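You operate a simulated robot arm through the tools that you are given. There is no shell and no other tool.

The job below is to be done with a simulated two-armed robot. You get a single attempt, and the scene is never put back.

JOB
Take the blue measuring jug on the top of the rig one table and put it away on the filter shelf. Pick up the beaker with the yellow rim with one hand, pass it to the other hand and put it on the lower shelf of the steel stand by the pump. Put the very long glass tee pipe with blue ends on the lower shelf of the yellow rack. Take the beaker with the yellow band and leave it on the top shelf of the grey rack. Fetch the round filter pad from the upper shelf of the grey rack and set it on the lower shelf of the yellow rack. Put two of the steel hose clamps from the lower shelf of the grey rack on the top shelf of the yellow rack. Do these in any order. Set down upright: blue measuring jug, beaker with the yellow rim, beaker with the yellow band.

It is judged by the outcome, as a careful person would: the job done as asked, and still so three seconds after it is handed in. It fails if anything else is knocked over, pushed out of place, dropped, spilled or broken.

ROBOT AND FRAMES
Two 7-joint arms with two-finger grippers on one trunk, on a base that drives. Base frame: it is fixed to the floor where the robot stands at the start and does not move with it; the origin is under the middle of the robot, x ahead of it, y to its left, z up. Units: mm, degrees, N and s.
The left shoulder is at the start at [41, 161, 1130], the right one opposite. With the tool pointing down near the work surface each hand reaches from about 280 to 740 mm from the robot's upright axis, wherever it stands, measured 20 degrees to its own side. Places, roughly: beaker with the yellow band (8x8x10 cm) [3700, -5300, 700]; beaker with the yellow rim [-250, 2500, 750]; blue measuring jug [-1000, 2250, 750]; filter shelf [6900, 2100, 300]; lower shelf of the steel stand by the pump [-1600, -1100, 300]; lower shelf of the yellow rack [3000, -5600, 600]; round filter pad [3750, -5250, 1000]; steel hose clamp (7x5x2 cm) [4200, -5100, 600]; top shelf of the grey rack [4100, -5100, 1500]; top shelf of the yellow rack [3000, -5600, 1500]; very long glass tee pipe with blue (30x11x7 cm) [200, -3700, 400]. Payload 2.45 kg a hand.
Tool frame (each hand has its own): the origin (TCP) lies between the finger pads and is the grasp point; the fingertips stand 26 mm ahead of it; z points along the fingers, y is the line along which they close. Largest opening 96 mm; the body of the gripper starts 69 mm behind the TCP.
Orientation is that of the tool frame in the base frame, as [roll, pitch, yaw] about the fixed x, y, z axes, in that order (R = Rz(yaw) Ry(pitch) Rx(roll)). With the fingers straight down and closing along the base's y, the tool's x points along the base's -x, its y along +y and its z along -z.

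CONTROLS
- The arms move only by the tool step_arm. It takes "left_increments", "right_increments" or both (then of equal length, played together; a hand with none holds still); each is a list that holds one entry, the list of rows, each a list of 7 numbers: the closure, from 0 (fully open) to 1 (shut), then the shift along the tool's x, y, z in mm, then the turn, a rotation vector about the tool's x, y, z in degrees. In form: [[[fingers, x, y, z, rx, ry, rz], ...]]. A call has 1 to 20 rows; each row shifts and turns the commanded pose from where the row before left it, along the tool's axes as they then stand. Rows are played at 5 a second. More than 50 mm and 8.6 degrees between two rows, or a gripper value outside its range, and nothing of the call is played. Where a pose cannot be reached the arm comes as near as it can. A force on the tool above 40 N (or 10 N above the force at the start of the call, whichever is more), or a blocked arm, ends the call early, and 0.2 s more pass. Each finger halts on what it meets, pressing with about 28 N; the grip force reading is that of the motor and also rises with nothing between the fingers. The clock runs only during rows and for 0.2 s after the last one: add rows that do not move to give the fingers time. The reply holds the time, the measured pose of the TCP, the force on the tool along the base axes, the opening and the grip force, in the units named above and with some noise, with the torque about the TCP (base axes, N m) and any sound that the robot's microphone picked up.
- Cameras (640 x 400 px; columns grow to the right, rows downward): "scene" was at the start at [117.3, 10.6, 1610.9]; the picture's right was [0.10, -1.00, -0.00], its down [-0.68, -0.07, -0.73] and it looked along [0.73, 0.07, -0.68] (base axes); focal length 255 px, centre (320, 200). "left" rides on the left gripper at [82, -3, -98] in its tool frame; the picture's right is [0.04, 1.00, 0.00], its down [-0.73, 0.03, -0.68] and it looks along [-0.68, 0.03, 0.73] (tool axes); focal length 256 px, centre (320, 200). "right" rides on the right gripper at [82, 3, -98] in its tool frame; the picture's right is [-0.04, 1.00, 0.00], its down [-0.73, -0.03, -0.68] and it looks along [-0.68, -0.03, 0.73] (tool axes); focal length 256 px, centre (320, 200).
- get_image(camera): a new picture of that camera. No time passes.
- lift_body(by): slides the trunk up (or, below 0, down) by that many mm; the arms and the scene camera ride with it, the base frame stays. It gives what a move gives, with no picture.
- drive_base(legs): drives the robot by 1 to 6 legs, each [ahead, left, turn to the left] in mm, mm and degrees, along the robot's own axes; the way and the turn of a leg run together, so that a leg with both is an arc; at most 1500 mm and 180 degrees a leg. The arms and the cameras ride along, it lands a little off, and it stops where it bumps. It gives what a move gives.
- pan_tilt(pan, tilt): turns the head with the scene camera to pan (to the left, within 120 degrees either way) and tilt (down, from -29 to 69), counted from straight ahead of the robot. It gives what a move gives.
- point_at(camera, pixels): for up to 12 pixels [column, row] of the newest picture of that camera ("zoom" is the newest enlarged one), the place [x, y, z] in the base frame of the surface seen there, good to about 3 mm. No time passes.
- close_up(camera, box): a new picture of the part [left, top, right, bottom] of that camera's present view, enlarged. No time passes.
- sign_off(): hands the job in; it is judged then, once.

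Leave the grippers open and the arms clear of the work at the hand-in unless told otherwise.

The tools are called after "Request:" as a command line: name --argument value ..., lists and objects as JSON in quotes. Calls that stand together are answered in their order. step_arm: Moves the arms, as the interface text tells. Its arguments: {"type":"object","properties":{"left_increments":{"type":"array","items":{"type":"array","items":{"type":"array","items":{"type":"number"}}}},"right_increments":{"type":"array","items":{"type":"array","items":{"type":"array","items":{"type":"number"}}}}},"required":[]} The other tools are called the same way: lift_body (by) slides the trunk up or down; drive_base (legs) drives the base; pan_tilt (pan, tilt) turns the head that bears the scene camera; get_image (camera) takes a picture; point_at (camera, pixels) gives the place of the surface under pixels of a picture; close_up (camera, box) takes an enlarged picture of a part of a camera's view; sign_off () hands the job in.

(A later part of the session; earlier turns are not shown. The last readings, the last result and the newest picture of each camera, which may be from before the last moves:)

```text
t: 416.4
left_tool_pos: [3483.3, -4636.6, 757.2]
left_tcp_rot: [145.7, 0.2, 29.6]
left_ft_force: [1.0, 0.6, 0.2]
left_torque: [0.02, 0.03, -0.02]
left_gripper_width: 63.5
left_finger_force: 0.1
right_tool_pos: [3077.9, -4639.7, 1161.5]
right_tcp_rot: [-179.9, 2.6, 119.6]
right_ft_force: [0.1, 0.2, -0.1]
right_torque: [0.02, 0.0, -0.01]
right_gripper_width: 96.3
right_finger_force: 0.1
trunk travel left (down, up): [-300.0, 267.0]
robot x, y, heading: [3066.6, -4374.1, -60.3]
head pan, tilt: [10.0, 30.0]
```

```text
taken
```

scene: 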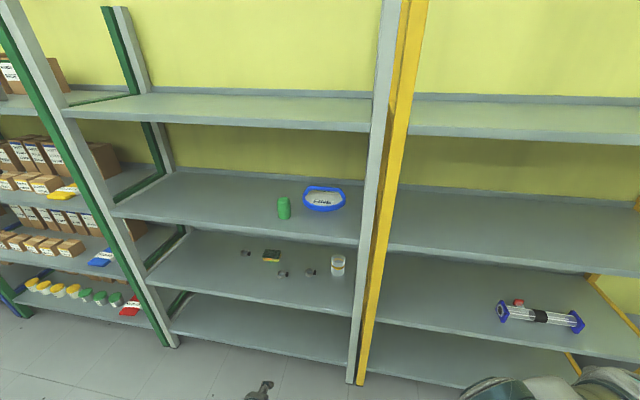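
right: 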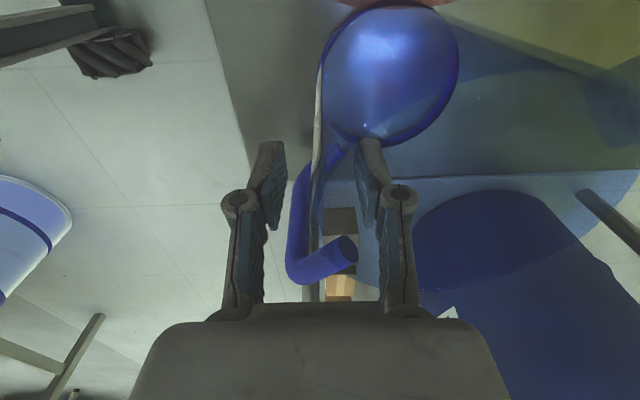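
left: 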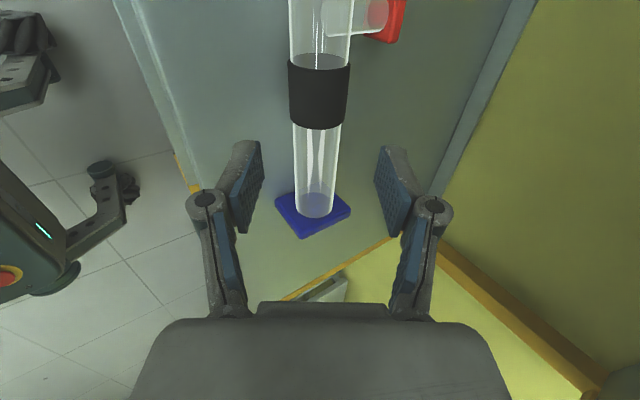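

I'm in front of the grey rack: beaker at (337,265), clamps at (245,253),(283,275),(310,272), pad on the blue tray at (323,198). Zoom in.

Request:
close_up --camera "scene" --box '[225, 230, 375, 300]'

Request:
point_at --camera "zoom" --pixels '[[88, 97], [252, 190], [365, 180], [195, 110], [480, 125], [480, 175], [460, 150], [505, 150], [480, 195], [300, 240], [480, 110], [100, 215]]'

Request:
close_up --camera "scene" --box '[260, 170, 380, 230]'

```text
4.27 times, centred on (300, 265) of scene
```

zoom: 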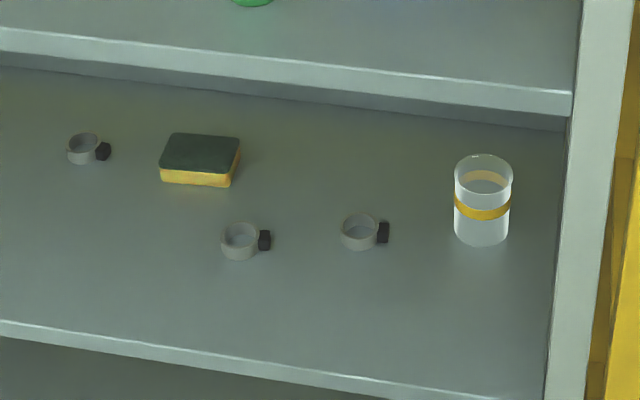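

```text
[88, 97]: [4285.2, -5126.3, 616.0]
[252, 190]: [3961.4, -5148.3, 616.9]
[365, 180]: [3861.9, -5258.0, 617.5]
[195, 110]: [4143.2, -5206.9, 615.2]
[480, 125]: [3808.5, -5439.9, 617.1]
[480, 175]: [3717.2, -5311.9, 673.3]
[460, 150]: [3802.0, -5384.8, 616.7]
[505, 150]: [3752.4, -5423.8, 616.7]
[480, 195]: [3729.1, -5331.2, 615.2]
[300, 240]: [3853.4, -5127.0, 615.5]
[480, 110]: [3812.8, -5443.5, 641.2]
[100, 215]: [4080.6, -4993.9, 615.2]
```

```text
5.33 times, centred on (320, 200) of scene
```

zoom: 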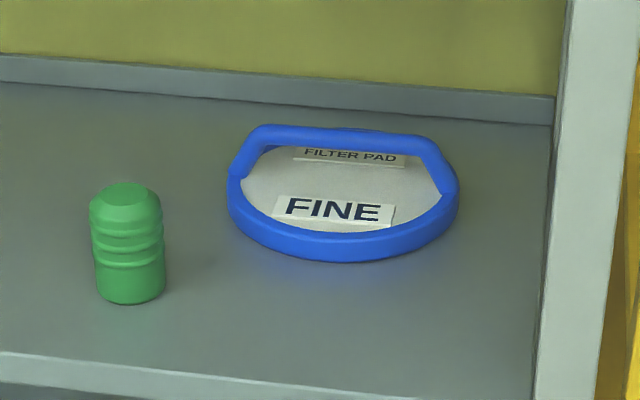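

The filter pad has a blue rim/handle. Measure it.

Request:
point_at --camera "zoom" --pixels '[[340, 240], [340, 258], [236, 190], [455, 190], [345, 133], [250, 150], [435, 160], [340, 180], [345, 150], [130, 190], [300, 330], [400, 255]]'

Request:
close_up --camera "scene" --box '[225, 230, 375, 300]'

Request:
point_at --camera "zoom" --pixels '[[103, 151], [80, 158], [264, 241], [235, 255], [383, 232], [355, 245], [470, 208], [495, 210], [458, 200], [510, 200], [482, 215], [200, 165]]'

```text
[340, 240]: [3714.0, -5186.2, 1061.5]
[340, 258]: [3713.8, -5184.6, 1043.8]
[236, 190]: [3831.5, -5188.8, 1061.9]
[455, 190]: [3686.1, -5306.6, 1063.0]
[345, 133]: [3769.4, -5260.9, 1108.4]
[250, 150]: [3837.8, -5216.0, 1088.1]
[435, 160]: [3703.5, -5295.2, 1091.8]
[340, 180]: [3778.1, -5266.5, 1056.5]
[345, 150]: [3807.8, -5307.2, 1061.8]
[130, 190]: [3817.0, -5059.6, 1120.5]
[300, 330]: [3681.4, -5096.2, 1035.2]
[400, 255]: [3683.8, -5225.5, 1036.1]
```

```text
4.27 times, centred on (300, 265) of scene
```

zoom: 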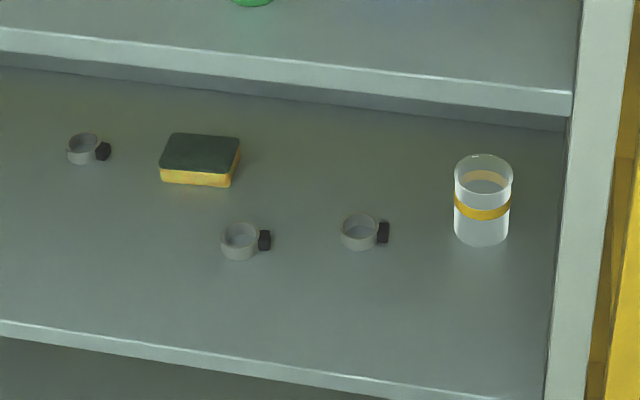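

```text
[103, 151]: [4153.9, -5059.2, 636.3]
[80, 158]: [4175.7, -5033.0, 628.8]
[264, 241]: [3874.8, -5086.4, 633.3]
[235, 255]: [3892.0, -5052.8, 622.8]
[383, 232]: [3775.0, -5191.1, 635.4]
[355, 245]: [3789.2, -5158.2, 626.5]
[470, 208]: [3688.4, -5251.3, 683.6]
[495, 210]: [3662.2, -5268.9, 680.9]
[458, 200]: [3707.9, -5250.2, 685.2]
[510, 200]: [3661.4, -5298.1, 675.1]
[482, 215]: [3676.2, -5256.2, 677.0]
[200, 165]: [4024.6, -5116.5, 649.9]
```

Filter pad: round, Ø≈185, centre ≈ t 685/n −6435, with a bridge handle across it (top z≈1108, bar ~16 mm). The left hand's present tilt suits that handle. Raise arm and trunk to working height.

Request:
step_arm --left_increments '[[[0.5, 0, 25.5, -17.8, 0, 0, 0], [0.5, 0, 25.5, -17.8, 0, 0, 0], [0.5, 0, 25.5, -17.8, 0, 0, 0], [0.5, 0, 25.5, -17.8, 0, 0, 0], [0.5, 0, 0, 0, 0, 0, 0]]]'

Request:
lift_body --by 265

Request:
get_image --camera "scene"

```text
t: 417.6
left_tool_pos: [3506.4, -4675.3, 873.7]
left_tcp_rot: [145.7, 0.4, 29.7]
left_ft_force: [0.0, -0.6, -0.8]
left_torque: [-0.03, -0.01, 0.02]
left_gripper_width: 47.8
left_finger_force: 0.0
right_tool_pos: [3077.7, -4639.6, 1162.3]
right_tcp_rot: [-179.8, 2.6, 119.4]
right_ft_force: [-0.7, -0.4, -0.4]
right_torque: [0.03, 0.03, 0.0]
right_gripper_width: 96.0
right_finger_force: 0.1
trunk travel left (down, up): [-300.0, 267.0]
robot x, y, heading: [3064.6, -4375.5, -60.3]
head pan, tilt: [10.0, 30.0]
```

```text
t: 420.3
left_tool_pos: [3506.0, -4675.6, 1137.6]
left_tcp_rot: [145.8, 0.3, 29.7]
left_ft_force: [-0.3, -0.4, 0.0]
left_torque: [0.02, -0.01, 0.0]
left_gripper_width: 48.2
left_finger_force: 0.0
right_tool_pos: [3078.2, -4640.7, 1426.9]
right_tcp_rot: [-179.8, 2.6, 119.6]
right_ft_force: [-0.3, 0.3, 0.1]
right_torque: [0.0, 0.0, 0.0]
right_gripper_width: 95.8
right_finger_force: 0.1
trunk travel left (down, up): [-565.0, 2.0]
robot x, y, heading: [3066.3, -4376.4, -60.4]
head pan, tilt: [10.0, 30.0]
```

```text
taken
```

scene: 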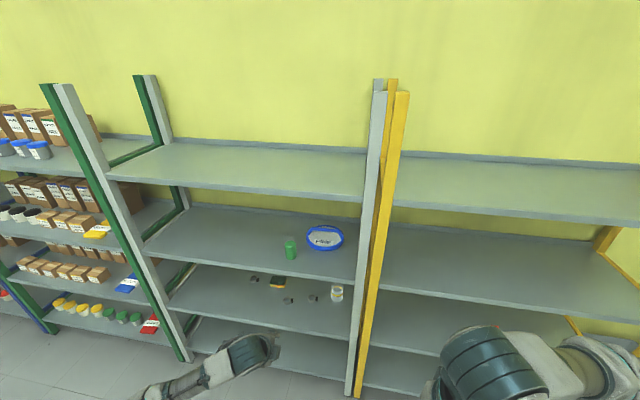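

Extend the left hand 40 mm forward and drive closer (first 350 mm), shifting right 60, to measure the pad handle.

Request:
step_arm --left_increments '[[[0.5, 0, 16.5, 11, 0, 0, 0], [0.5, 0, 16.5, 11, 0, 0, 0], [0.5, 0, 0, 0, 0, 0, 0]]]'

Request:
drive_base --legs '[[330, -64, 0]]'

Request:
pan_tilt --pan 20 --tilt 35

Request:
get_image --camera "scene"

Request:
get_image --camera "left"

```text
t: 421.1
left_tool_pos: [3525.4, -4708.0, 1139.0]
left_tcp_rot: [145.7, 0.3, 29.6]
left_ft_force: [-0.4, 0.9, -0.5]
left_torque: [-0.01, 0.03, 0.0]
left_gripper_width: 48.0
left_finger_force: 0.0
right_tool_pos: [3077.4, -4640.1, 1426.2]
right_tcp_rot: [-179.8, 2.6, 119.4]
right_ft_force: [0.2, -0.2, 0.1]
right_torque: [0.0, -0.03, -0.06]
right_gripper_width: 96.0
right_finger_force: 0.0
trunk travel left (down, up): [-565.0, 2.0]
robot x, y, heading: [3068.2, -4373.1, -60.1]
head pan, tilt: [10.0, 30.0]
```

```text
t: 423.3
left_tool_pos: [3636.1, -5030.9, 1140.9]
left_tcp_rot: [145.6, 0.3, 29.4]
left_ft_force: [-0.2, 0.5, -0.5]
left_torque: [0.0, 0.01, 0.01]
left_gripper_width: 47.9
left_finger_force: 0.0
right_tool_pos: [3187.7, -4960.5, 1426.7]
right_tcp_rot: [-179.7, 2.8, 119.4]
right_ft_force: [-0.1, 0.6, 1.4]
right_torque: [-0.01, -0.03, -0.01]
right_gripper_width: 96.2
right_finger_force: 0.0
trunk travel left (down, up): [-565.0, 2.0]
robot x, y, heading: [3175.6, -4701.7, -60.6]
head pan, tilt: [10.0, 30.0]
```

```text
t: 424.0
left_tool_pos: [3633.4, -5032.0, 1141.9]
left_tcp_rot: [145.6, 0.2, 29.5]
left_ft_force: [-0.2, 0.1, -0.3]
left_torque: [-0.01, 0.01, 0.0]
left_gripper_width: 47.9
left_finger_force: 0.1
right_tool_pos: [3183.3, -4962.2, 1427.0]
right_tcp_rot: [-179.9, 2.7, 119.4]
right_ft_force: [-0.3, -0.1, -0.7]
right_torque: [0.01, 0.0, -0.03]
right_gripper_width: 96.0
right_finger_force: 0.0
trunk travel left (down, up): [-565.0, 2.0]
robot x, y, heading: [3173.9, -4700.5, -60.5]
head pan, tilt: [20.0, 35.0]
```

```text
taken
```

scene: 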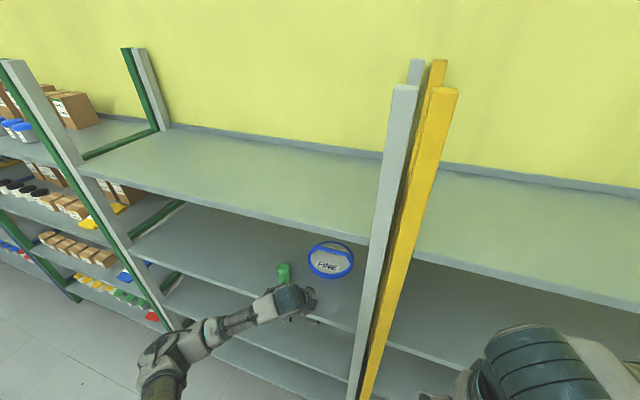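

```text
taken
```

left: 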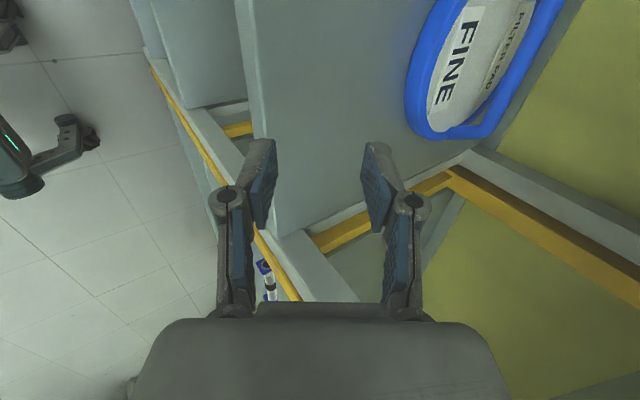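

TCP is lined up sideways (t=686). Measure the handle bar with the left camera.

Request:
close_up --camera "left" --box '[390, 0, 640, 156]'

Request:
point_at --camera "left" --pixels '[[530, 75], [545, 50], [560, 20], [515, 105], [490, 130], [425, 100], [420, 60], [450, 60], [575, 5], [480, 138]]'

```text
2.56 times, centred on (515, 78) of left
```

zoom: 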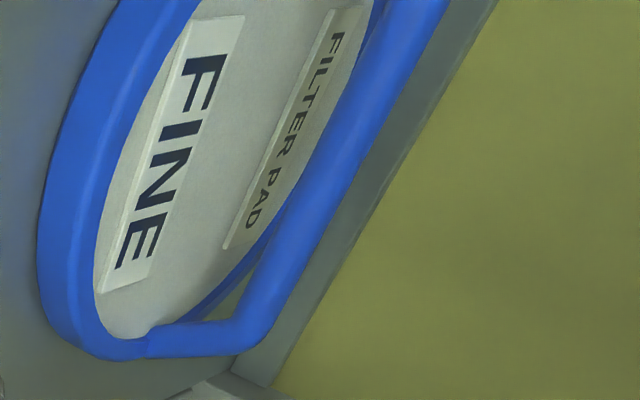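

```text
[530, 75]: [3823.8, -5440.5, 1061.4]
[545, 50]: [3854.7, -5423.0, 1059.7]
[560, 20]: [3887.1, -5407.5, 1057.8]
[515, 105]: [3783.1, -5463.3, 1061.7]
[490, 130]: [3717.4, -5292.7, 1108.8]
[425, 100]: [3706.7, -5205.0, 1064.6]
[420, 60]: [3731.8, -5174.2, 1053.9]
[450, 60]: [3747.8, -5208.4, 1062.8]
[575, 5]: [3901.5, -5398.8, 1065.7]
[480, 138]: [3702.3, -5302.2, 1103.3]
```

The bar runs from about (554,8) to (492,121) in the left image. Measure along it.

Request:
point_at --camera "zoom" --pixels '[[415, 15], [370, 100], [340, 155], [310, 215], [280, 270], [260, 310], [325, 160], [350, 165], [200, 335], [140, 345], [60, 300], [230, 230]]'

```text
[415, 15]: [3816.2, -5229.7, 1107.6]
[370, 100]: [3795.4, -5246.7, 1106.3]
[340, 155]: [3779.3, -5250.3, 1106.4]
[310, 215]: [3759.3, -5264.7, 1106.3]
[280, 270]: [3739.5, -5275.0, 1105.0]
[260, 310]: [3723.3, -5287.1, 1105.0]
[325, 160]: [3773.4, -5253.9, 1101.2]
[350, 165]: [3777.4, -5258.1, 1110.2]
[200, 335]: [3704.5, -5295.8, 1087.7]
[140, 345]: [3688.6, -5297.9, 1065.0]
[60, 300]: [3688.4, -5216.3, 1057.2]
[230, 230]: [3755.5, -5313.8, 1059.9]
```

Bar centre ≈ n −6438, z 1101, t 692. Before going in, check where the left forearm and elbow are relative to the shelf.

Request:
point_at --camera "scene" --pixels '[[290, 295], [260, 308], [235, 318], [210, 330], [195, 340], [165, 350], [155, 380], [284, 270], [305, 300]]'

```text
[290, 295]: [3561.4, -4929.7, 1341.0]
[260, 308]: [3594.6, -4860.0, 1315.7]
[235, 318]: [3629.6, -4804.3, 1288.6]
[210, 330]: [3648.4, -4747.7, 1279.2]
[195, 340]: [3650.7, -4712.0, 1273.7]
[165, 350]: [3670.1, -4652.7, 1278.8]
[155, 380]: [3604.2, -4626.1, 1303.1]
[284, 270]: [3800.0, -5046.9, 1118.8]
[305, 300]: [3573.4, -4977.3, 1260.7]
```

Forearm will pass ~90 mm above the shelf items and below the top shelf. Shift 6 mm left and drive forward 241.

Request:
step_arm --left_increments '[[[0.5, 6, 0, 0, 0, 0, 0], [0.5, 0, 0, 0, 0, 0, 0]]]'

Request:
drive_base --legs '[[238, 0, 0]]'

Request:
get_image --camera "left"

```text
t: 424.6
left_tool_pos: [3641.1, -5027.7, 1140.7]
left_tcp_rot: [145.6, 0.3, 29.5]
left_ft_force: [-0.1, 0.9, -0.3]
left_torque: [0.0, 0.0, -0.01]
left_gripper_width: 48.0
left_finger_force: 0.0
right_tool_pos: [3187.8, -4960.4, 1427.0]
right_tcp_rot: [-179.8, 2.8, 119.4]
right_ft_force: [-0.1, 0.8, 0.0]
right_torque: [0.01, 0.01, 0.0]
right_gripper_width: 96.0
right_finger_force: 0.1
trunk travel left (down, up): [-565.0, 2.0]
robot x, y, heading: [3178.3, -4700.3, -60.5]
head pan, tilt: [20.0, 35.0]
```

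```text
t: 426.3
left_tool_pos: [3738.2, -5206.4, 1146.3]
left_tcp_rot: [145.4, 0.3, 29.1]
left_ft_force: [0.9, -0.9, -0.2]
left_torque: [0.02, 0.1, 0.0]
left_gripper_width: 48.1
left_finger_force: 0.1
right_tool_pos: [3284.6, -5133.3, 1436.3]
right_tcp_rot: [179.9, 5.0, 118.9]
right_ft_force: [1.1, 0.5, -0.3]
right_torque: [0.0, 0.01, 0.01]
right_gripper_width: 95.8
right_finger_force: 0.0
trunk travel left (down, up): [-565.0, 2.0]
robot x, y, heading: [3274.1, -4878.0, -60.9]
head pan, tilt: [20.0, 35.0]
stopped in leg 1: the robot was blocked; the commanded pose is now the measured one
```

```text
taken
```

left: 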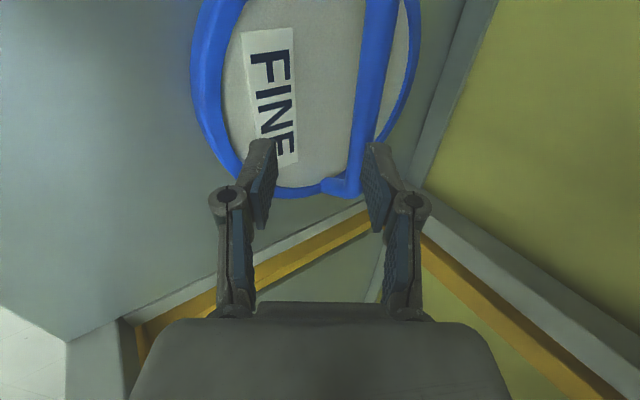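

The robot was blocked after ~200 mm; the right hand's tilt changed slightly, so the right arm probably touched the rack upright. Look right.

Request:
pan_tilt --pan -35 --tilt 30

Request:
get_image --camera "scene"

```text
t: 427.5
left_tool_pos: [3727.6, -5208.1, 1149.1]
left_tcp_rot: [145.1, -0.1, 29.1]
left_ft_force: [-0.4, -0.5, 0.1]
left_torque: [0.0, 0.0, 0.02]
left_gripper_width: 47.9
left_finger_force: 0.2
right_tool_pos: [3269.8, -5135.2, 1433.2]
right_tcp_rot: [179.5, 4.6, 118.8]
right_ft_force: [-0.5, 0.0, 1.0]
right_torque: [0.02, 0.01, 0.0]
right_gripper_width: 96.0
right_finger_force: 0.0
trunk travel left (down, up): [-565.0, 2.0]
robot x, y, heading: [3278.1, -4881.8, -60.6]
head pan, tilt: [-35.0, 30.0]
```

```text
taken
```

scene: 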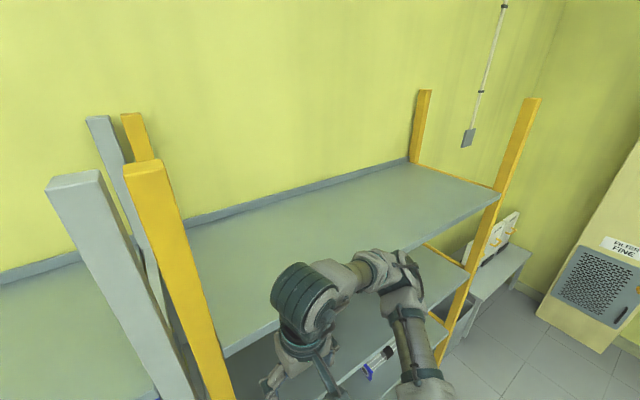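

The right forearm met the front edge of the yellow rack's top shelf. Back off 150 mm, then swing the right hand out to the right side.

Request:
drive_base --legs '[[-200, 0, 0]]'

Request:
step_arm --right_increments '[[[0, 5, -35, 15, 0, 0, 0], [0, 5, -35, 15, 0, 0, 0], [0, 5, -35, 15, 0, 0, 0], [0, 5, -35, 15, 0, 0, 0], [0, 5, -35, 15, 0, 0, 0], [0, 5, -35, 15, 0, 0, 0], [0, 5, -35, 15, 0, 0, 0], [0, 5, -35, 15, 0, 0, 0], [0, 5, -35, 15, 0, 0, 0], [0, 5, -35, 15, 0, 0, 0], [0, 0, 0, 0, 0, 0, 0]]]'

Request:
pan_tilt --pan -40 --tilt 50

Request:
get_image --camera "scene"

```text
t: 428.2
left_tool_pos: [3714.9, -5243.5, 1142.8]
left_tcp_rot: [146.4, -1.7, 28.9]
left_ft_force: [2.0, 1.4, -0.3]
left_torque: [-0.05, 0.11, -0.07]
left_gripper_width: 47.8
left_finger_force: 0.0
right_tool_pos: [3258.2, -5175.7, 1421.8]
right_tcp_rot: [176.7, 2.5, 118.1]
right_ft_force: [-0.5, 0.4, -0.2]
right_torque: [-0.03, -0.02, 0.02]
right_gripper_width: 96.0
right_finger_force: 0.1
trunk travel left (down, up): [-565.0, 2.0]
robot x, y, heading: [3280.2, -4879.8, -61.0]
head pan, tilt: [-35.0, 30.0]
stopped in leg 1: the robot was blocked; the commanded pose is now the measured one
```

```text
t: 430.6
left_tool_pos: [3711.8, -5259.4, 1138.0]
left_tcp_rot: [147.1, -2.2, 29.1]
left_ft_force: [-1.0, -0.8, -0.3]
left_torque: [0.0, -0.02, 0.03]
left_gripper_width: 48.3
left_finger_force: 0.1
right_tool_pos: [2931.1, -5322.0, 1248.5]
right_tcp_rot: [176.9, 2.2, 118.6]
right_ft_force: [0.2, 0.6, 0.2]
right_torque: [0.0, 0.02, 0.0]
right_gripper_width: 95.9
right_finger_force: 0.0
trunk travel left (down, up): [-565.0, 2.0]
robot x, y, heading: [3278.8, -4880.8, -60.7]
head pan, tilt: [-35.0, 30.0]
```

```text
t: 431.4
left_tool_pos: [3715.2, -5256.0, 1138.7]
left_tcp_rot: [147.0, -2.0, 29.0]
left_ft_force: [-0.6, -0.4, 0.6]
left_torque: [-0.02, 0.05, -0.01]
left_gripper_width: 48.1
left_finger_force: 0.1
right_tool_pos: [2935.3, -5317.7, 1250.2]
right_tcp_rot: [177.2, 2.3, 118.6]
right_ft_force: [0.2, -0.3, 0.2]
right_torque: [-0.01, -0.01, 0.02]
right_gripper_width: 96.0
right_finger_force: 0.1
trunk travel left (down, up): [-565.0, 2.0]
robot x, y, heading: [3274.1, -4878.1, -60.6]
head pan, tilt: [-40.0, 50.0]
```

```text
taken
```

scene: 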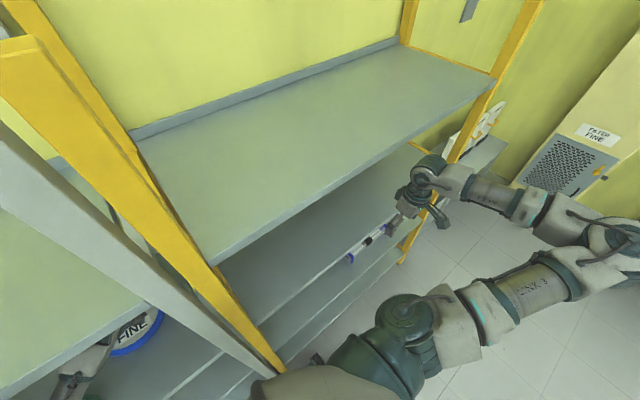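

The reverse was blocked too and both hands show a body tilt of ~2–3°. I need to find what is caught. Look at the left side and down.

Request:
pan_tilt --pan 35 --tilt 50

Request:
get_image --camera "scene"

Request:
get_image --camera "left"

Request:
get_image --camera "right"

Request:
pan_tilt --pan 0 --tilt 69

Request:
get_image --camera "scene"

```text
t: 432.9
left_tool_pos: [3719.3, -5252.9, 1137.5]
left_tcp_rot: [147.0, -1.8, 29.0]
left_ft_force: [-0.2, -0.3, 0.2]
left_torque: [0.02, 0.02, 0.02]
left_gripper_width: 47.9
left_finger_force: 0.0
right_tool_pos: [2939.2, -5316.5, 1252.0]
right_tcp_rot: [177.4, 2.4, 118.5]
right_ft_force: [0.4, -0.3, 0.0]
right_torque: [-0.01, -0.02, 0.01]
right_gripper_width: 96.1
right_finger_force: 0.1
trunk travel left (down, up): [-565.0, 2.0]
robot x, y, heading: [3277.1, -4874.7, -60.6]
head pan, tilt: [35.0, 50.0]
```

```text
taken
```

scene: 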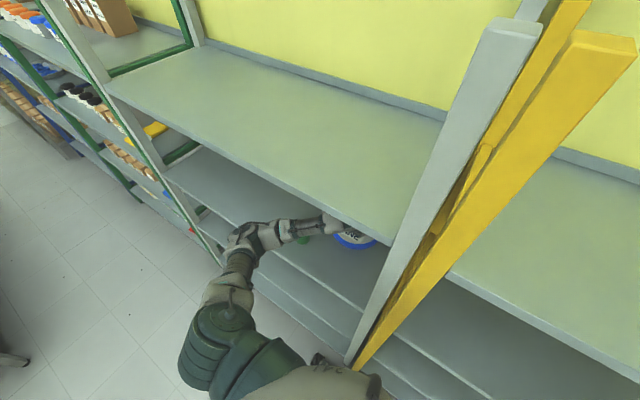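

```text
taken
```

left: 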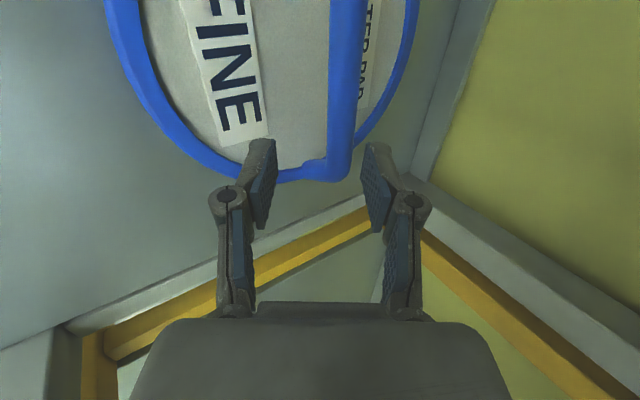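

```text
taken
```

right: 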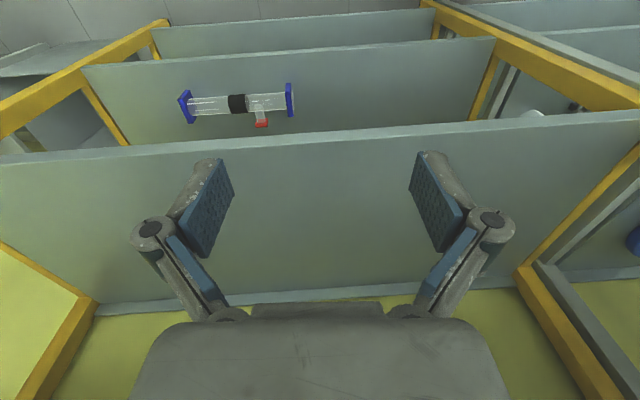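

```text
t: 433.9
left_tool_pos: [3718.1, -5253.2, 1138.8]
left_tcp_rot: [147.0, -1.9, 28.9]
left_ft_force: [-0.2, -0.2, 0.2]
left_torque: [0.0, 0.04, -0.04]
left_gripper_width: 47.9
left_finger_force: 0.1
right_tool_pos: [2938.4, -5317.5, 1250.9]
right_tcp_rot: [177.3, 2.3, 118.6]
right_ft_force: [-0.8, 0.1, 0.8]
right_torque: [-0.01, 0.02, 0.03]
right_gripper_width: 96.0
right_finger_force: 0.1
trunk travel left (down, up): [-565.0, 2.0]
robot x, y, heading: [3278.7, -4877.5, -60.8]
head pan, tilt: [0.0, 68.8]
```

```text
taken
```

scene: 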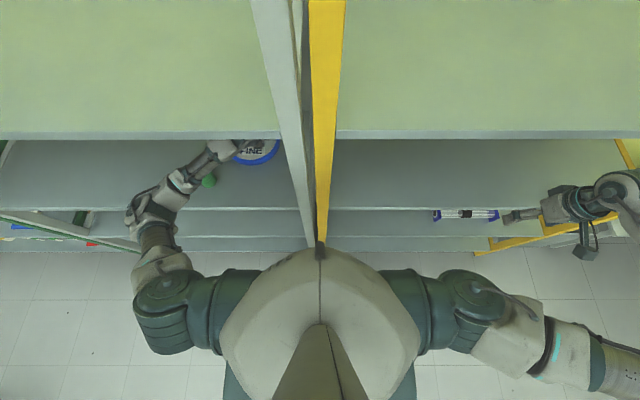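

From above, nothing seems hooked now that the right arm has moved aside. Try a small reverse of 60 mm.

Request:
drive_base --legs '[[-60, 0, 0]]'

```text
t: 434.9
left_tool_pos: [3692.7, -5211.4, 1132.7]
left_tcp_rot: [147.5, -1.9, 29.0]
left_ft_force: [0.8, -0.8, -1.4]
left_torque: [0.05, 0.0, -0.01]
left_gripper_width: 48.0
left_finger_force: 0.0
right_tool_pos: [2913.5, -5273.7, 1248.3]
right_tcp_rot: [177.2, 1.9, 118.6]
right_ft_force: [0.7, -1.5, 0.2]
right_torque: [0.05, 0.04, 0.03]
right_gripper_width: 95.8
right_finger_force: 0.0
trunk travel left (down, up): [-565.0, 2.0]
robot x, y, heading: [3251.3, -4824.0, -60.7]
head pan, tilt: [0.0, 68.8]
```

It moved freely; the "tilt" is just the arms' poses having been reset at the bump. Back off 160 more and re-level both hands.

Request:
drive_base --legs '[[-160, 0, 0]]'

Request:
step_arm --left_increments '[[[0.5, 0, 0, 0, -1.9, -1.6, -1.0], [0.5, 0, 0, 0, 0, 0, 0]]]' --right_increments '[[[0, 0, 0, 0, 2.8, -2, 0], [0, 0, 0, 0, 0, 0, 0]]]'

Request:
pan_tilt --pan 0 --tilt 45

Request:
get_image --camera "scene"

```text
t: 436.3
left_tool_pos: [3611.2, -5059.8, 1136.5]
left_tcp_rot: [147.1, -1.7, 29.1]
left_ft_force: [0.1, 0.0, 0.0]
left_torque: [0.0, 0.02, 0.01]
left_gripper_width: 48.0
left_finger_force: 0.0
right_tool_pos: [2833.5, -5123.3, 1250.9]
right_tcp_rot: [177.4, 2.1, 118.8]
right_ft_force: [0.7, -0.6, 0.2]
right_torque: [0.03, 0.01, 0.03]
right_gripper_width: 96.4
right_finger_force: 0.1
trunk travel left (down, up): [-565.0, 2.0]
robot x, y, heading: [3167.9, -4685.7, -60.4]
head pan, tilt: [0.0, 68.8]
```

```text
t: 436.9
left_tool_pos: [3609.2, -5058.5, 1139.0]
left_tcp_rot: [145.0, 0.1, 29.1]
left_ft_force: [0.6, -0.1, 0.1]
left_torque: [0.01, 0.03, -0.03]
left_gripper_width: 48.0
left_finger_force: 0.0
right_tool_pos: [2830.5, -5120.6, 1251.8]
right_tcp_rot: [-180.0, 4.4, 118.8]
right_ft_force: [0.5, -0.1, -0.4]
right_torque: [0.03, 0.01, 0.0]
right_gripper_width: 96.0
right_finger_force: 0.1
trunk travel left (down, up): [-565.0, 2.0]
robot x, y, heading: [3166.8, -4679.9, -60.5]
head pan, tilt: [0.0, 68.8]
```

```text
t: 437.8
left_tool_pos: [3608.9, -5056.7, 1140.1]
left_tcp_rot: [144.9, 0.1, 29.0]
left_ft_force: [0.5, 0.0, 0.3]
left_torque: [0.01, 0.02, 0.01]
left_gripper_width: 47.7
left_finger_force: 0.0
right_tool_pos: [2829.2, -5119.1, 1252.4]
right_tcp_rot: [-179.9, 4.5, 118.7]
right_ft_force: [-0.5, -0.3, 0.5]
right_torque: [0.0, -0.01, -0.02]
right_gripper_width: 95.9
right_finger_force: 0.1
trunk travel left (down, up): [-565.0, 2.0]
robot x, y, heading: [3168.8, -4684.5, -60.9]
head pan, tilt: [0.0, 45.0]
```

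```text
taken
```

scene: 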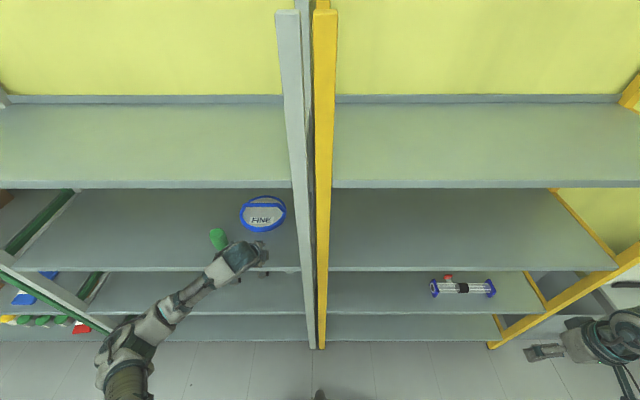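

The rack and tee pipe are fine. Re-centre the left hand on the handle: move 41 mm left, then re-measure.

Request:
step_arm --left_increments '[[[0.5, 14, 0, 0, 0, 0, 0], [0.5, 14, 0, 0, 0, 0, 0], [0.5, 13, 0, 0, 0, 0, 0], [0.5, 0, 0, 0, 0, 0, 0]]]' --right_increments '[[[0, 0, 0, 0, 0, 4.3, 0], [0, 0, 0, 0, 0, 0, 0], [0, 0, 0, 0, 0, 0, 0], [0, 0, 0, 0, 0, 0, 0]]]'

Request:
close_up --camera "left" --box '[390, 0, 640, 156]'

Request:
close_up --camera "scene" --box '[200, 180, 300, 280]'

```text
t: 438.8
left_tool_pos: [3644.3, -5034.6, 1137.0]
left_tcp_rot: [145.0, 0.1, 29.1]
left_ft_force: [0.0, 0.2, 0.5]
left_torque: [0.0, 0.0, -0.01]
left_gripper_width: 47.9
left_finger_force: 0.1
right_tool_pos: [2831.0, -5119.8, 1252.6]
right_tcp_rot: [-179.9, 0.2, 118.7]
right_ft_force: [-0.8, 0.2, 0.5]
right_torque: [0.04, -0.01, 0.0]
right_gripper_width: 95.9
right_finger_force: 0.0
trunk travel left (down, up): [-565.0, 2.0]
robot x, y, heading: [3169.6, -4683.4, -60.9]
head pan, tilt: [0.0, 45.0]
```

```text
2.56 times, centred on (515, 78) of left
```

zoom: 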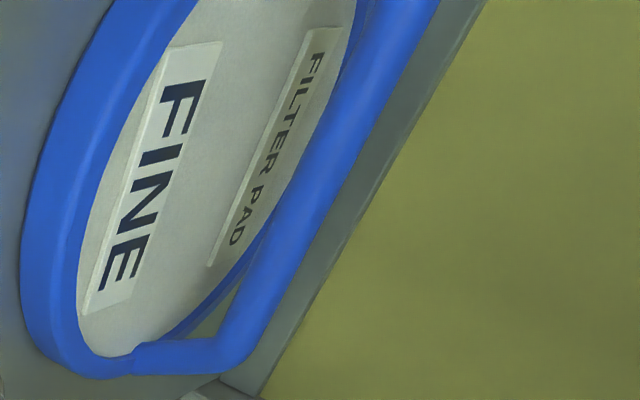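

```text
4.00 times, centred on (250, 230) of scene
```

zoom: 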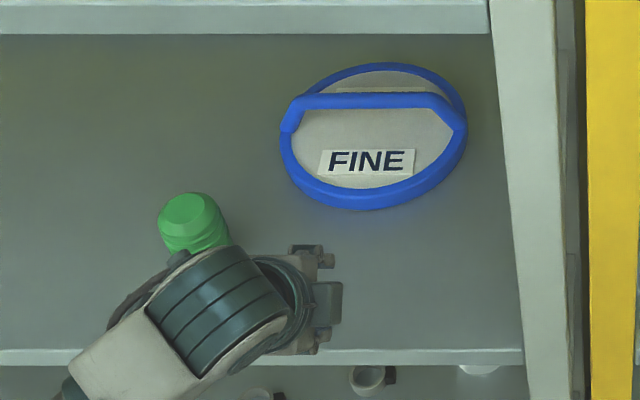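

The pad is unmoved. Measure the handle from this view.

Request:
point_at --camera "zoom" --pixels '[[310, 101], [340, 101], [370, 101], [400, 101], [430, 101], [292, 118], [460, 122], [370, 96], [370, 107], [370, 190], [195, 210]]'

```text
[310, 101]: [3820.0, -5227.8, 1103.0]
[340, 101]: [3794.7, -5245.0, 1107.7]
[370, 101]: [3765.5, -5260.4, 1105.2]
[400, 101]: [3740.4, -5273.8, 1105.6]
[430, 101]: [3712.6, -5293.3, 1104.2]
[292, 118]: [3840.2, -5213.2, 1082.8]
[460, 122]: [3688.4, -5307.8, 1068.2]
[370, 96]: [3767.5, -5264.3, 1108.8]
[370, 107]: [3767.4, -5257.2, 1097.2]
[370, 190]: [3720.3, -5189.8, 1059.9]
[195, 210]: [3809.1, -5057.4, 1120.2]
```

Bar centre ≈ n −6440, z 1100. I'll extend the arm 35 mm and drive 202 mm (less base travel than before).

Request:
step_arm --left_increments '[[[0.5, 0, 14.3, 10, 0, 0, 0], [0.5, 0, 14.3, 10, 0, 0, 0], [0.5, 0, 0, 0, 0, 0, 0]]]'

Request:
drive_base --legs '[[195, 0, 0]]'

Request:
get_image --camera "left"

Request:
get_image --camera "scene"

```text
t: 439.6
left_tool_pos: [3659.7, -5065.7, 1139.1]
left_tcp_rot: [144.9, 0.1, 29.1]
left_ft_force: [0.1, -1.2, 0.5]
left_torque: [0.01, -0.01, 0.01]
left_gripper_width: 48.3
left_finger_force: 0.0
right_tool_pos: [2830.6, -5118.3, 1252.1]
right_tcp_rot: [-179.9, 0.3, 118.6]
right_ft_force: [-0.8, 0.4, -0.4]
right_torque: [0.03, 0.05, 0.0]
right_gripper_width: 95.9
right_finger_force: 0.1
trunk travel left (down, up): [-565.0, 2.0]
robot x, y, heading: [3167.1, -4682.0, -60.6]
head pan, tilt: [0.0, 45.0]
```

```text
t: 441.1
left_tool_pos: [3750.1, -5233.1, 1141.5]
left_tcp_rot: [144.7, 0.1, 28.9]
left_ft_force: [-0.7, -0.2, -0.2]
left_torque: [0.03, 0.02, -0.05]
left_gripper_width: 47.9
left_finger_force: 0.0
right_tool_pos: [2920.0, -5282.7, 1253.3]
right_tcp_rot: [-179.9, 0.4, 118.4]
right_ft_force: [0.7, -0.1, 0.6]
right_torque: [0.0, -0.01, 0.0]
right_gripper_width: 96.0
right_finger_force: 0.0
trunk travel left (down, up): [-565.0, 2.0]
robot x, y, heading: [3263.4, -4852.0, -60.9]
head pan, tilt: [0.0, 45.0]
```

```text
taken
```

left: 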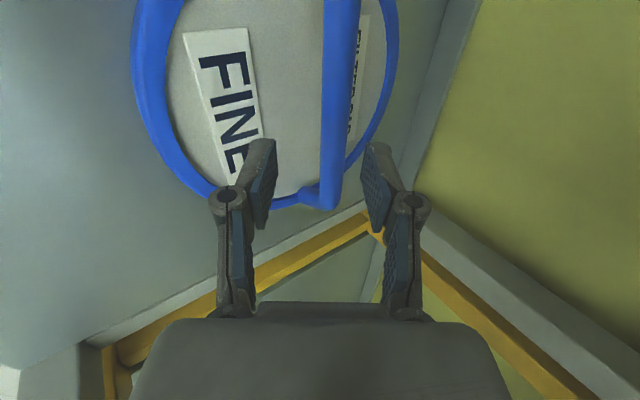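

```text
taken
```

scene: 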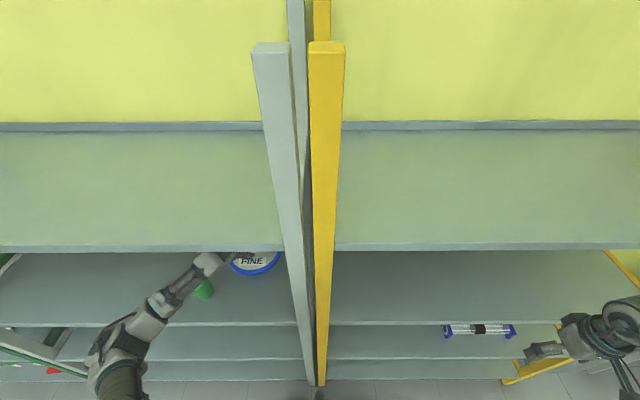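

Bar is at column ~335 (8 mm forward of my axis). Shift y +8 and advance 44 mm.

Request:
step_arm --left_increments '[[[0.5, 0, 8, 4, 0, 0, 0], [0.5, 0, 0, 14, 0, 0, 0], [0.5, 0, 0, 14, 0, 0, 0], [0.5, 0, 0, 0, 0, 0, 0]]]'

Request:
get_image --camera "left"

```text
t: 442.1
left_tool_pos: [3766.1, -5257.8, 1118.0]
left_tcp_rot: [145.0, 0.1, 28.7]
left_ft_force: [-0.4, -0.9, 0.0]
left_torque: [0.04, -0.01, -0.03]
left_gripper_width: 47.9
left_finger_force: 0.1
right_tool_pos: [2922.8, -5285.4, 1252.9]
right_tcp_rot: [-179.9, 0.3, 118.4]
right_ft_force: [-1.0, 0.6, -0.1]
right_torque: [0.02, 0.02, 0.04]
right_gripper_width: 95.9
right_finger_force: 0.1
trunk travel left (down, up): [-565.0, 2.0]
robot x, y, heading: [3260.4, -4848.9, -60.9]
head pan, tilt: [0.0, 45.0]
```

```text
taken
```

left: 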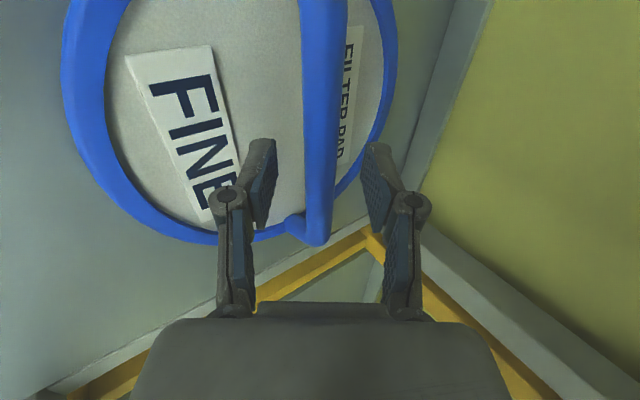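

Bar is centred between the fingers. Advance 11 mm more and close.

Request:
step_arm --left_increments '[[[0.5, 0, -1, 6, 0, 0, 0], [0.5, 0, 0, 5, 0, 0, 0], [0.6, 0, 0, 0, 0, 0, 0], [0.75, 0, 0, 0, 0, 0, 0], [0.9, 0, 0, 0, 0, 0, 0], [1, 0, 0, 0, 0, 0, 0], [1, 0, 0, 0, 0, 0, 0], [1, 0, 0, 0, 0, 0, 0]]]'

Request:
get_image --camera "left"

```text
t: 443.9
left_tool_pos: [3769.7, -5263.4, 1110.4]
left_tcp_rot: [144.8, 0.1, 28.9]
left_ft_force: [1.9, -1.3, 6.3]
left_torque: [-0.4, 0.53, 0.16]
left_gripper_width: 16.8
left_finger_force: 28.0
right_tool_pos: [2922.6, -5285.3, 1252.2]
right_tcp_rot: [-180.0, 0.2, 118.3]
right_ft_force: [-0.1, 0.5, 0.8]
right_torque: [-0.01, -0.02, 0.0]
right_gripper_width: 96.1
right_finger_force: 0.1
trunk travel left (down, up): [-565.0, 2.0]
robot x, y, heading: [3258.8, -4854.8, -61.1]
head pan, tilt: [0.0, 45.0]
```

```text
taken
```

left: 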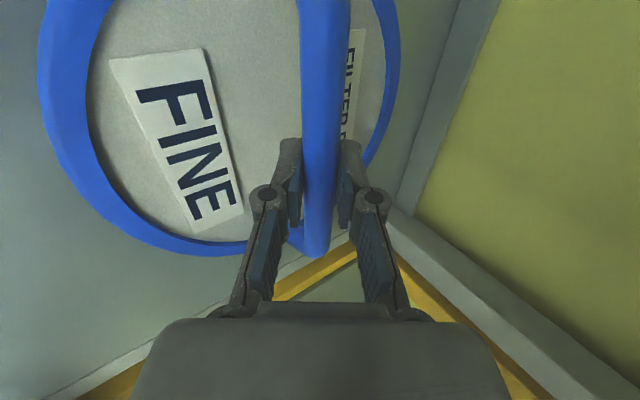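

Handle gripped (16.8 mm). Lift 30 mm.

Request:
step_arm --left_increments '[[[1, 0, 4.3, -6.1, 0, 0, 0], [1, 0, 4.3, -6.1, 0, 0, 0], [1, 0, 4.3, -6.1, 0, 0, 0], [1, 0, 4.3, -6.1, 0, 0, 0], [1, 0, 0, 0, 0, 0, 0], [1, 0, 0, 0, 0, 0, 0]]]'

Request:
get_image --camera "left"

Request:
get_image --camera "scene"

```text
t: 445.3
left_tool_pos: [3767.2, -5261.8, 1139.8]
left_tcp_rot: [144.9, 0.0, 28.8]
left_ft_force: [-0.4, 0.1, -1.8]
left_torque: [-0.02, 0.03, -0.02]
left_gripper_width: 16.6
left_finger_force: 28.3
right_tool_pos: [2922.1, -5285.9, 1252.8]
right_tcp_rot: [-179.9, 0.3, 118.4]
right_ft_force: [0.2, 0.3, -0.7]
right_torque: [0.02, 0.02, 0.03]
right_gripper_width: 96.0
right_finger_force: 0.1
trunk travel left (down, up): [-565.0, 2.0]
robot x, y, heading: [3259.8, -4853.4, -60.9]
head pan, tilt: [0.0, 45.0]
```

```text
taken
```

left: 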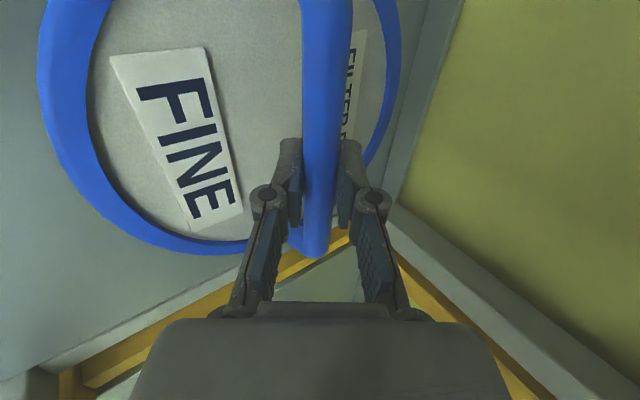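

```text
taken
```

scene: 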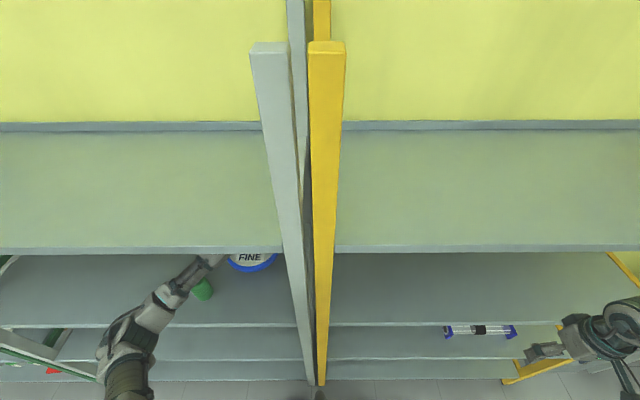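

Pad lifted (≈2 N). The green stopper is close on the left, so shift 25 mm right before backing out.

Request:
step_arm --left_increments '[[[1, -8, 0, 0, 0, 0, 0], [1, -8, 0, 0, 0, 0, 0], [1, -9, 0, 0, 0, 0, 0], [1, 0, 0, 0, 0, 0, 0]]]'

Request:
drive_base --legs '[[-420, 0, 0]]'

Request:
get_image --camera "scene"

```text
t: 446.3
left_tool_pos: [3745.3, -5275.6, 1140.5]
left_tcp_rot: [144.9, 0.1, 28.8]
left_ft_force: [0.5, -0.2, -2.7]
left_torque: [-0.01, 0.04, 0.0]
left_gripper_width: 16.6
left_finger_force: 27.9
right_tool_pos: [2923.1, -5284.3, 1253.2]
right_tcp_rot: [-179.9, 0.3, 118.4]
right_ft_force: [0.4, -0.2, 0.5]
right_torque: [0.01, 0.0, 0.0]
right_gripper_width: 96.2
right_finger_force: 0.1
trunk travel left (down, up): [-565.0, 2.0]
robot x, y, heading: [3262.9, -4853.2, -60.7]
head pan, tilt: [0.0, 45.0]
```

```text
t: 448.9
left_tool_pos: [3537.6, -4901.7, 1138.8]
left_tcp_rot: [145.0, 0.1, 28.8]
left_ft_force: [0.8, 0.8, -3.4]
left_torque: [0.0, 0.04, -0.01]
left_gripper_width: 16.6
left_finger_force: 27.6
right_tool_pos: [2714.7, -4913.2, 1252.7]
right_tcp_rot: [-179.9, 0.1, 118.4]
right_ft_force: [0.4, 0.8, 0.5]
right_torque: [0.0, 0.0, -0.01]
right_gripper_width: 96.1
right_finger_force: 0.0
trunk travel left (down, up): [-565.0, 2.0]
robot x, y, heading: [3053.9, -4474.8, -61.0]
head pan, tilt: [0.0, 45.0]
```

```text
taken
```

scene: 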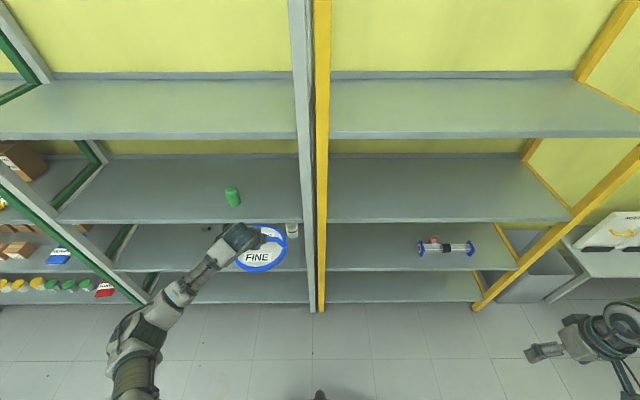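

Pad is out and the green stopper still stands. Lower the trunk 400 mm and slide right to the yellow rack.

Request:
lift_body --by -400

Request:
drive_base --legs '[[0, -580, 0.5]]'

Request:
pan_tilt --pan 15 --tilt 35

Request:
get_image --camera "scene"

```text
t: 452.8
left_tool_pos: [3536.2, -4896.6, 741.3]
left_tcp_rot: [144.7, 0.1, 28.8]
left_ft_force: [-0.3, 0.2, -1.9]
left_torque: [0.02, 0.04, 0.01]
left_gripper_width: 16.7
left_finger_force: 28.0
right_tool_pos: [2713.4, -4908.2, 853.5]
right_tcp_rot: [-179.9, 0.4, 118.4]
right_ft_force: [-0.1, 0.9, 0.4]
right_torque: [-0.01, 0.0, 0.0]
right_gripper_width: 96.2
right_finger_force: 0.1
trunk travel left (down, up): [-165.0, 402.0]
robot x, y, heading: [3056.2, -4477.7, -60.8]
head pan, tilt: [0.0, 45.0]
```

```text
t: 456.1
left_tool_pos: [3018.6, -5186.0, 740.8]
left_tcp_rot: [144.8, 0.3, 28.8]
left_ft_force: [0.1, -0.4, -2.6]
left_torque: [-0.02, 0.01, 0.02]
left_gripper_width: 16.8
left_finger_force: 27.9
right_tool_pos: [2196.2, -5195.7, 856.6]
right_tcp_rot: [-179.8, 0.4, 118.4]
right_ft_force: [0.1, -0.1, -1.0]
right_torque: [0.0, 0.01, 0.01]
right_gripper_width: 95.9
right_finger_force: 0.0
trunk travel left (down, up): [-165.0, 402.0]
robot x, y, heading: [2532.6, -4763.6, -60.8]
head pan, tilt: [0.0, 45.0]
```

```text
t: 456.9
left_tool_pos: [3017.2, -5184.0, 741.5]
left_tcp_rot: [144.6, 0.2, 28.8]
left_ft_force: [-0.2, -0.3, -3.4]
left_torque: [-0.02, -0.01, 0.0]
left_gripper_width: 16.7
left_finger_force: 28.1
right_tool_pos: [2194.1, -5195.1, 855.4]
right_tcp_rot: [-179.8, 0.5, 118.4]
right_ft_force: [-0.3, 0.0, -0.1]
right_torque: [0.01, 0.04, -0.01]
right_gripper_width: 96.1
right_finger_force: 0.0
trunk travel left (down, up): [-165.0, 402.0]
robot x, y, heading: [2528.8, -4763.6, -60.8]
head pan, tilt: [15.0, 35.0]
```

```text
taken
```

scene: 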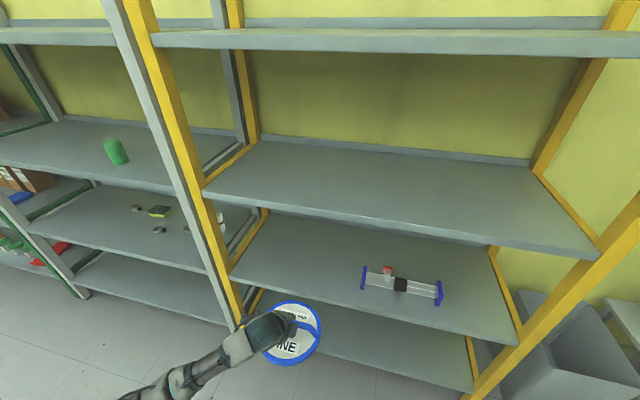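

Lower 24 mm and drive forward 320 to bring the pad over the lower yellow shelf, left of the tee.

Request:
step_arm --left_increments '[[[1, 0, -7, 9.8, 0, 0, 0], [1, 0, -7, 9.8, 0, 0, 0], [1, 0, 0, 0, 0, 0, 0]]]'

Request:
drive_base --legs '[[318, 0, 0]]'

Request:
get_image --camera "left"

Request:
get_image --camera "scene"

```text
t: 457.7
left_tool_pos: [3016.7, -5183.9, 717.1]
left_tcp_rot: [144.7, 0.1, 28.8]
left_ft_force: [-0.7, 0.5, -3.7]
left_torque: [0.01, 0.0, 0.02]
left_gripper_width: 16.5
left_finger_force: 28.4
right_tool_pos: [2193.6, -5195.8, 853.9]
right_tcp_rot: [-179.9, 0.5, 118.4]
right_ft_force: [-0.2, 0.0, 0.1]
right_torque: [0.0, -0.02, 0.01]
right_gripper_width: 96.2
right_finger_force: 0.0
trunk travel left (down, up): [-165.0, 402.0]
robot x, y, heading: [2532.9, -4765.7, -60.9]
head pan, tilt: [15.0, 35.0]
```

```text
t: 459.9
left_tool_pos: [3172.1, -5470.5, 716.3]
left_tcp_rot: [144.7, 0.2, 28.6]
left_ft_force: [-0.1, 0.1, -3.4]
left_torque: [0.02, -0.02, 0.01]
left_gripper_width: 16.6
left_finger_force: 27.4
right_tool_pos: [2349.9, -5477.3, 855.4]
right_tcp_rot: [-179.8, 0.4, 118.2]
right_ft_force: [0.8, -0.7, -0.6]
right_torque: [0.0, 0.0, 0.03]
right_gripper_width: 96.1
right_finger_force: 0.2
trunk travel left (down, up): [-165.0, 402.0]
robot x, y, heading: [2692.3, -5050.9, -60.9]
head pan, tilt: [15.0, 35.0]
```

```text
taken
```

left: 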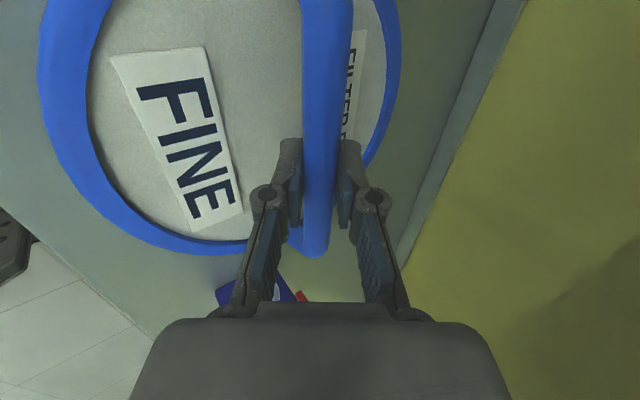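

```text
taken
```

scene: 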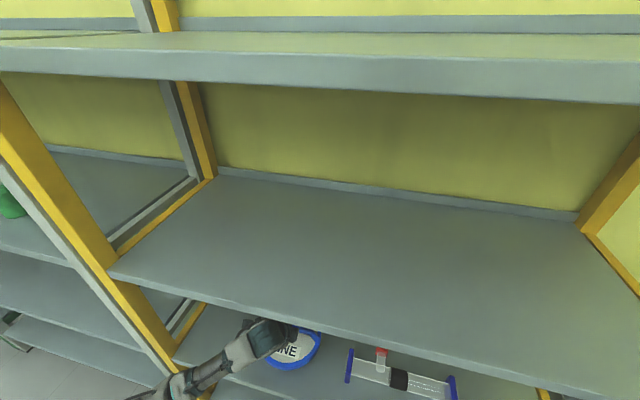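

Pad is over the shelf with a gap to the tee. Lower 17 mm then feel for contact.

Request:
step_arm --left_increments '[[[1, 0, -5, 7, 0, 0, 0], [1, 0, -5, 7, 0, 0, 0], [1, 0, 0, 0, 0, 0, 0]]]'

Request:
step_arm --left_increments '[[[1, 0, -1.7, 2.5, 0, 0, 0], [1, 0, -1.2, 1.6, 0, 0, 0], [1, 0, 0, 0, 0, 0, 0]]]'

```text
t: 460.7
left_tool_pos: [3172.0, -5466.5, 702.3]
left_tcp_rot: [144.6, 0.1, 28.7]
left_ft_force: [-0.2, -0.3, -2.2]
left_torque: [0.04, 0.01, 0.02]
left_gripper_width: 16.5
left_finger_force: 28.1
right_tool_pos: [2347.7, -5476.0, 855.6]
right_tcp_rot: [-179.8, 0.7, 118.2]
right_ft_force: [0.4, -0.2, 0.4]
right_torque: [-0.02, 0.02, 0.0]
right_gripper_width: 95.8
right_finger_force: 0.0
trunk travel left (down, up): [-165.0, 402.0]
robot x, y, heading: [2688.2, -5049.9, -61.1]
head pan, tilt: [15.0, 35.0]
```

```text
t: 461.5
left_tool_pos: [3170.7, -5467.4, 697.0]
left_tcp_rot: [144.6, 0.1, 28.5]
left_ft_force: [0.3, -0.6, -2.7]
left_torque: [0.03, 0.02, -0.04]
left_gripper_width: 16.6
left_finger_force: 28.0
right_tool_pos: [2347.9, -5476.1, 855.4]
right_tcp_rot: [-179.8, 0.6, 118.1]
right_ft_force: [0.6, 0.2, 0.4]
right_torque: [-0.01, 0.02, 0.0]
right_gripper_width: 96.0
right_finger_force: 0.1
trunk travel left (down, up): [-165.0, 402.0]
robot x, y, heading: [2692.1, -5053.1, -60.9]
head pan, tilt: [15.0, 35.0]
```

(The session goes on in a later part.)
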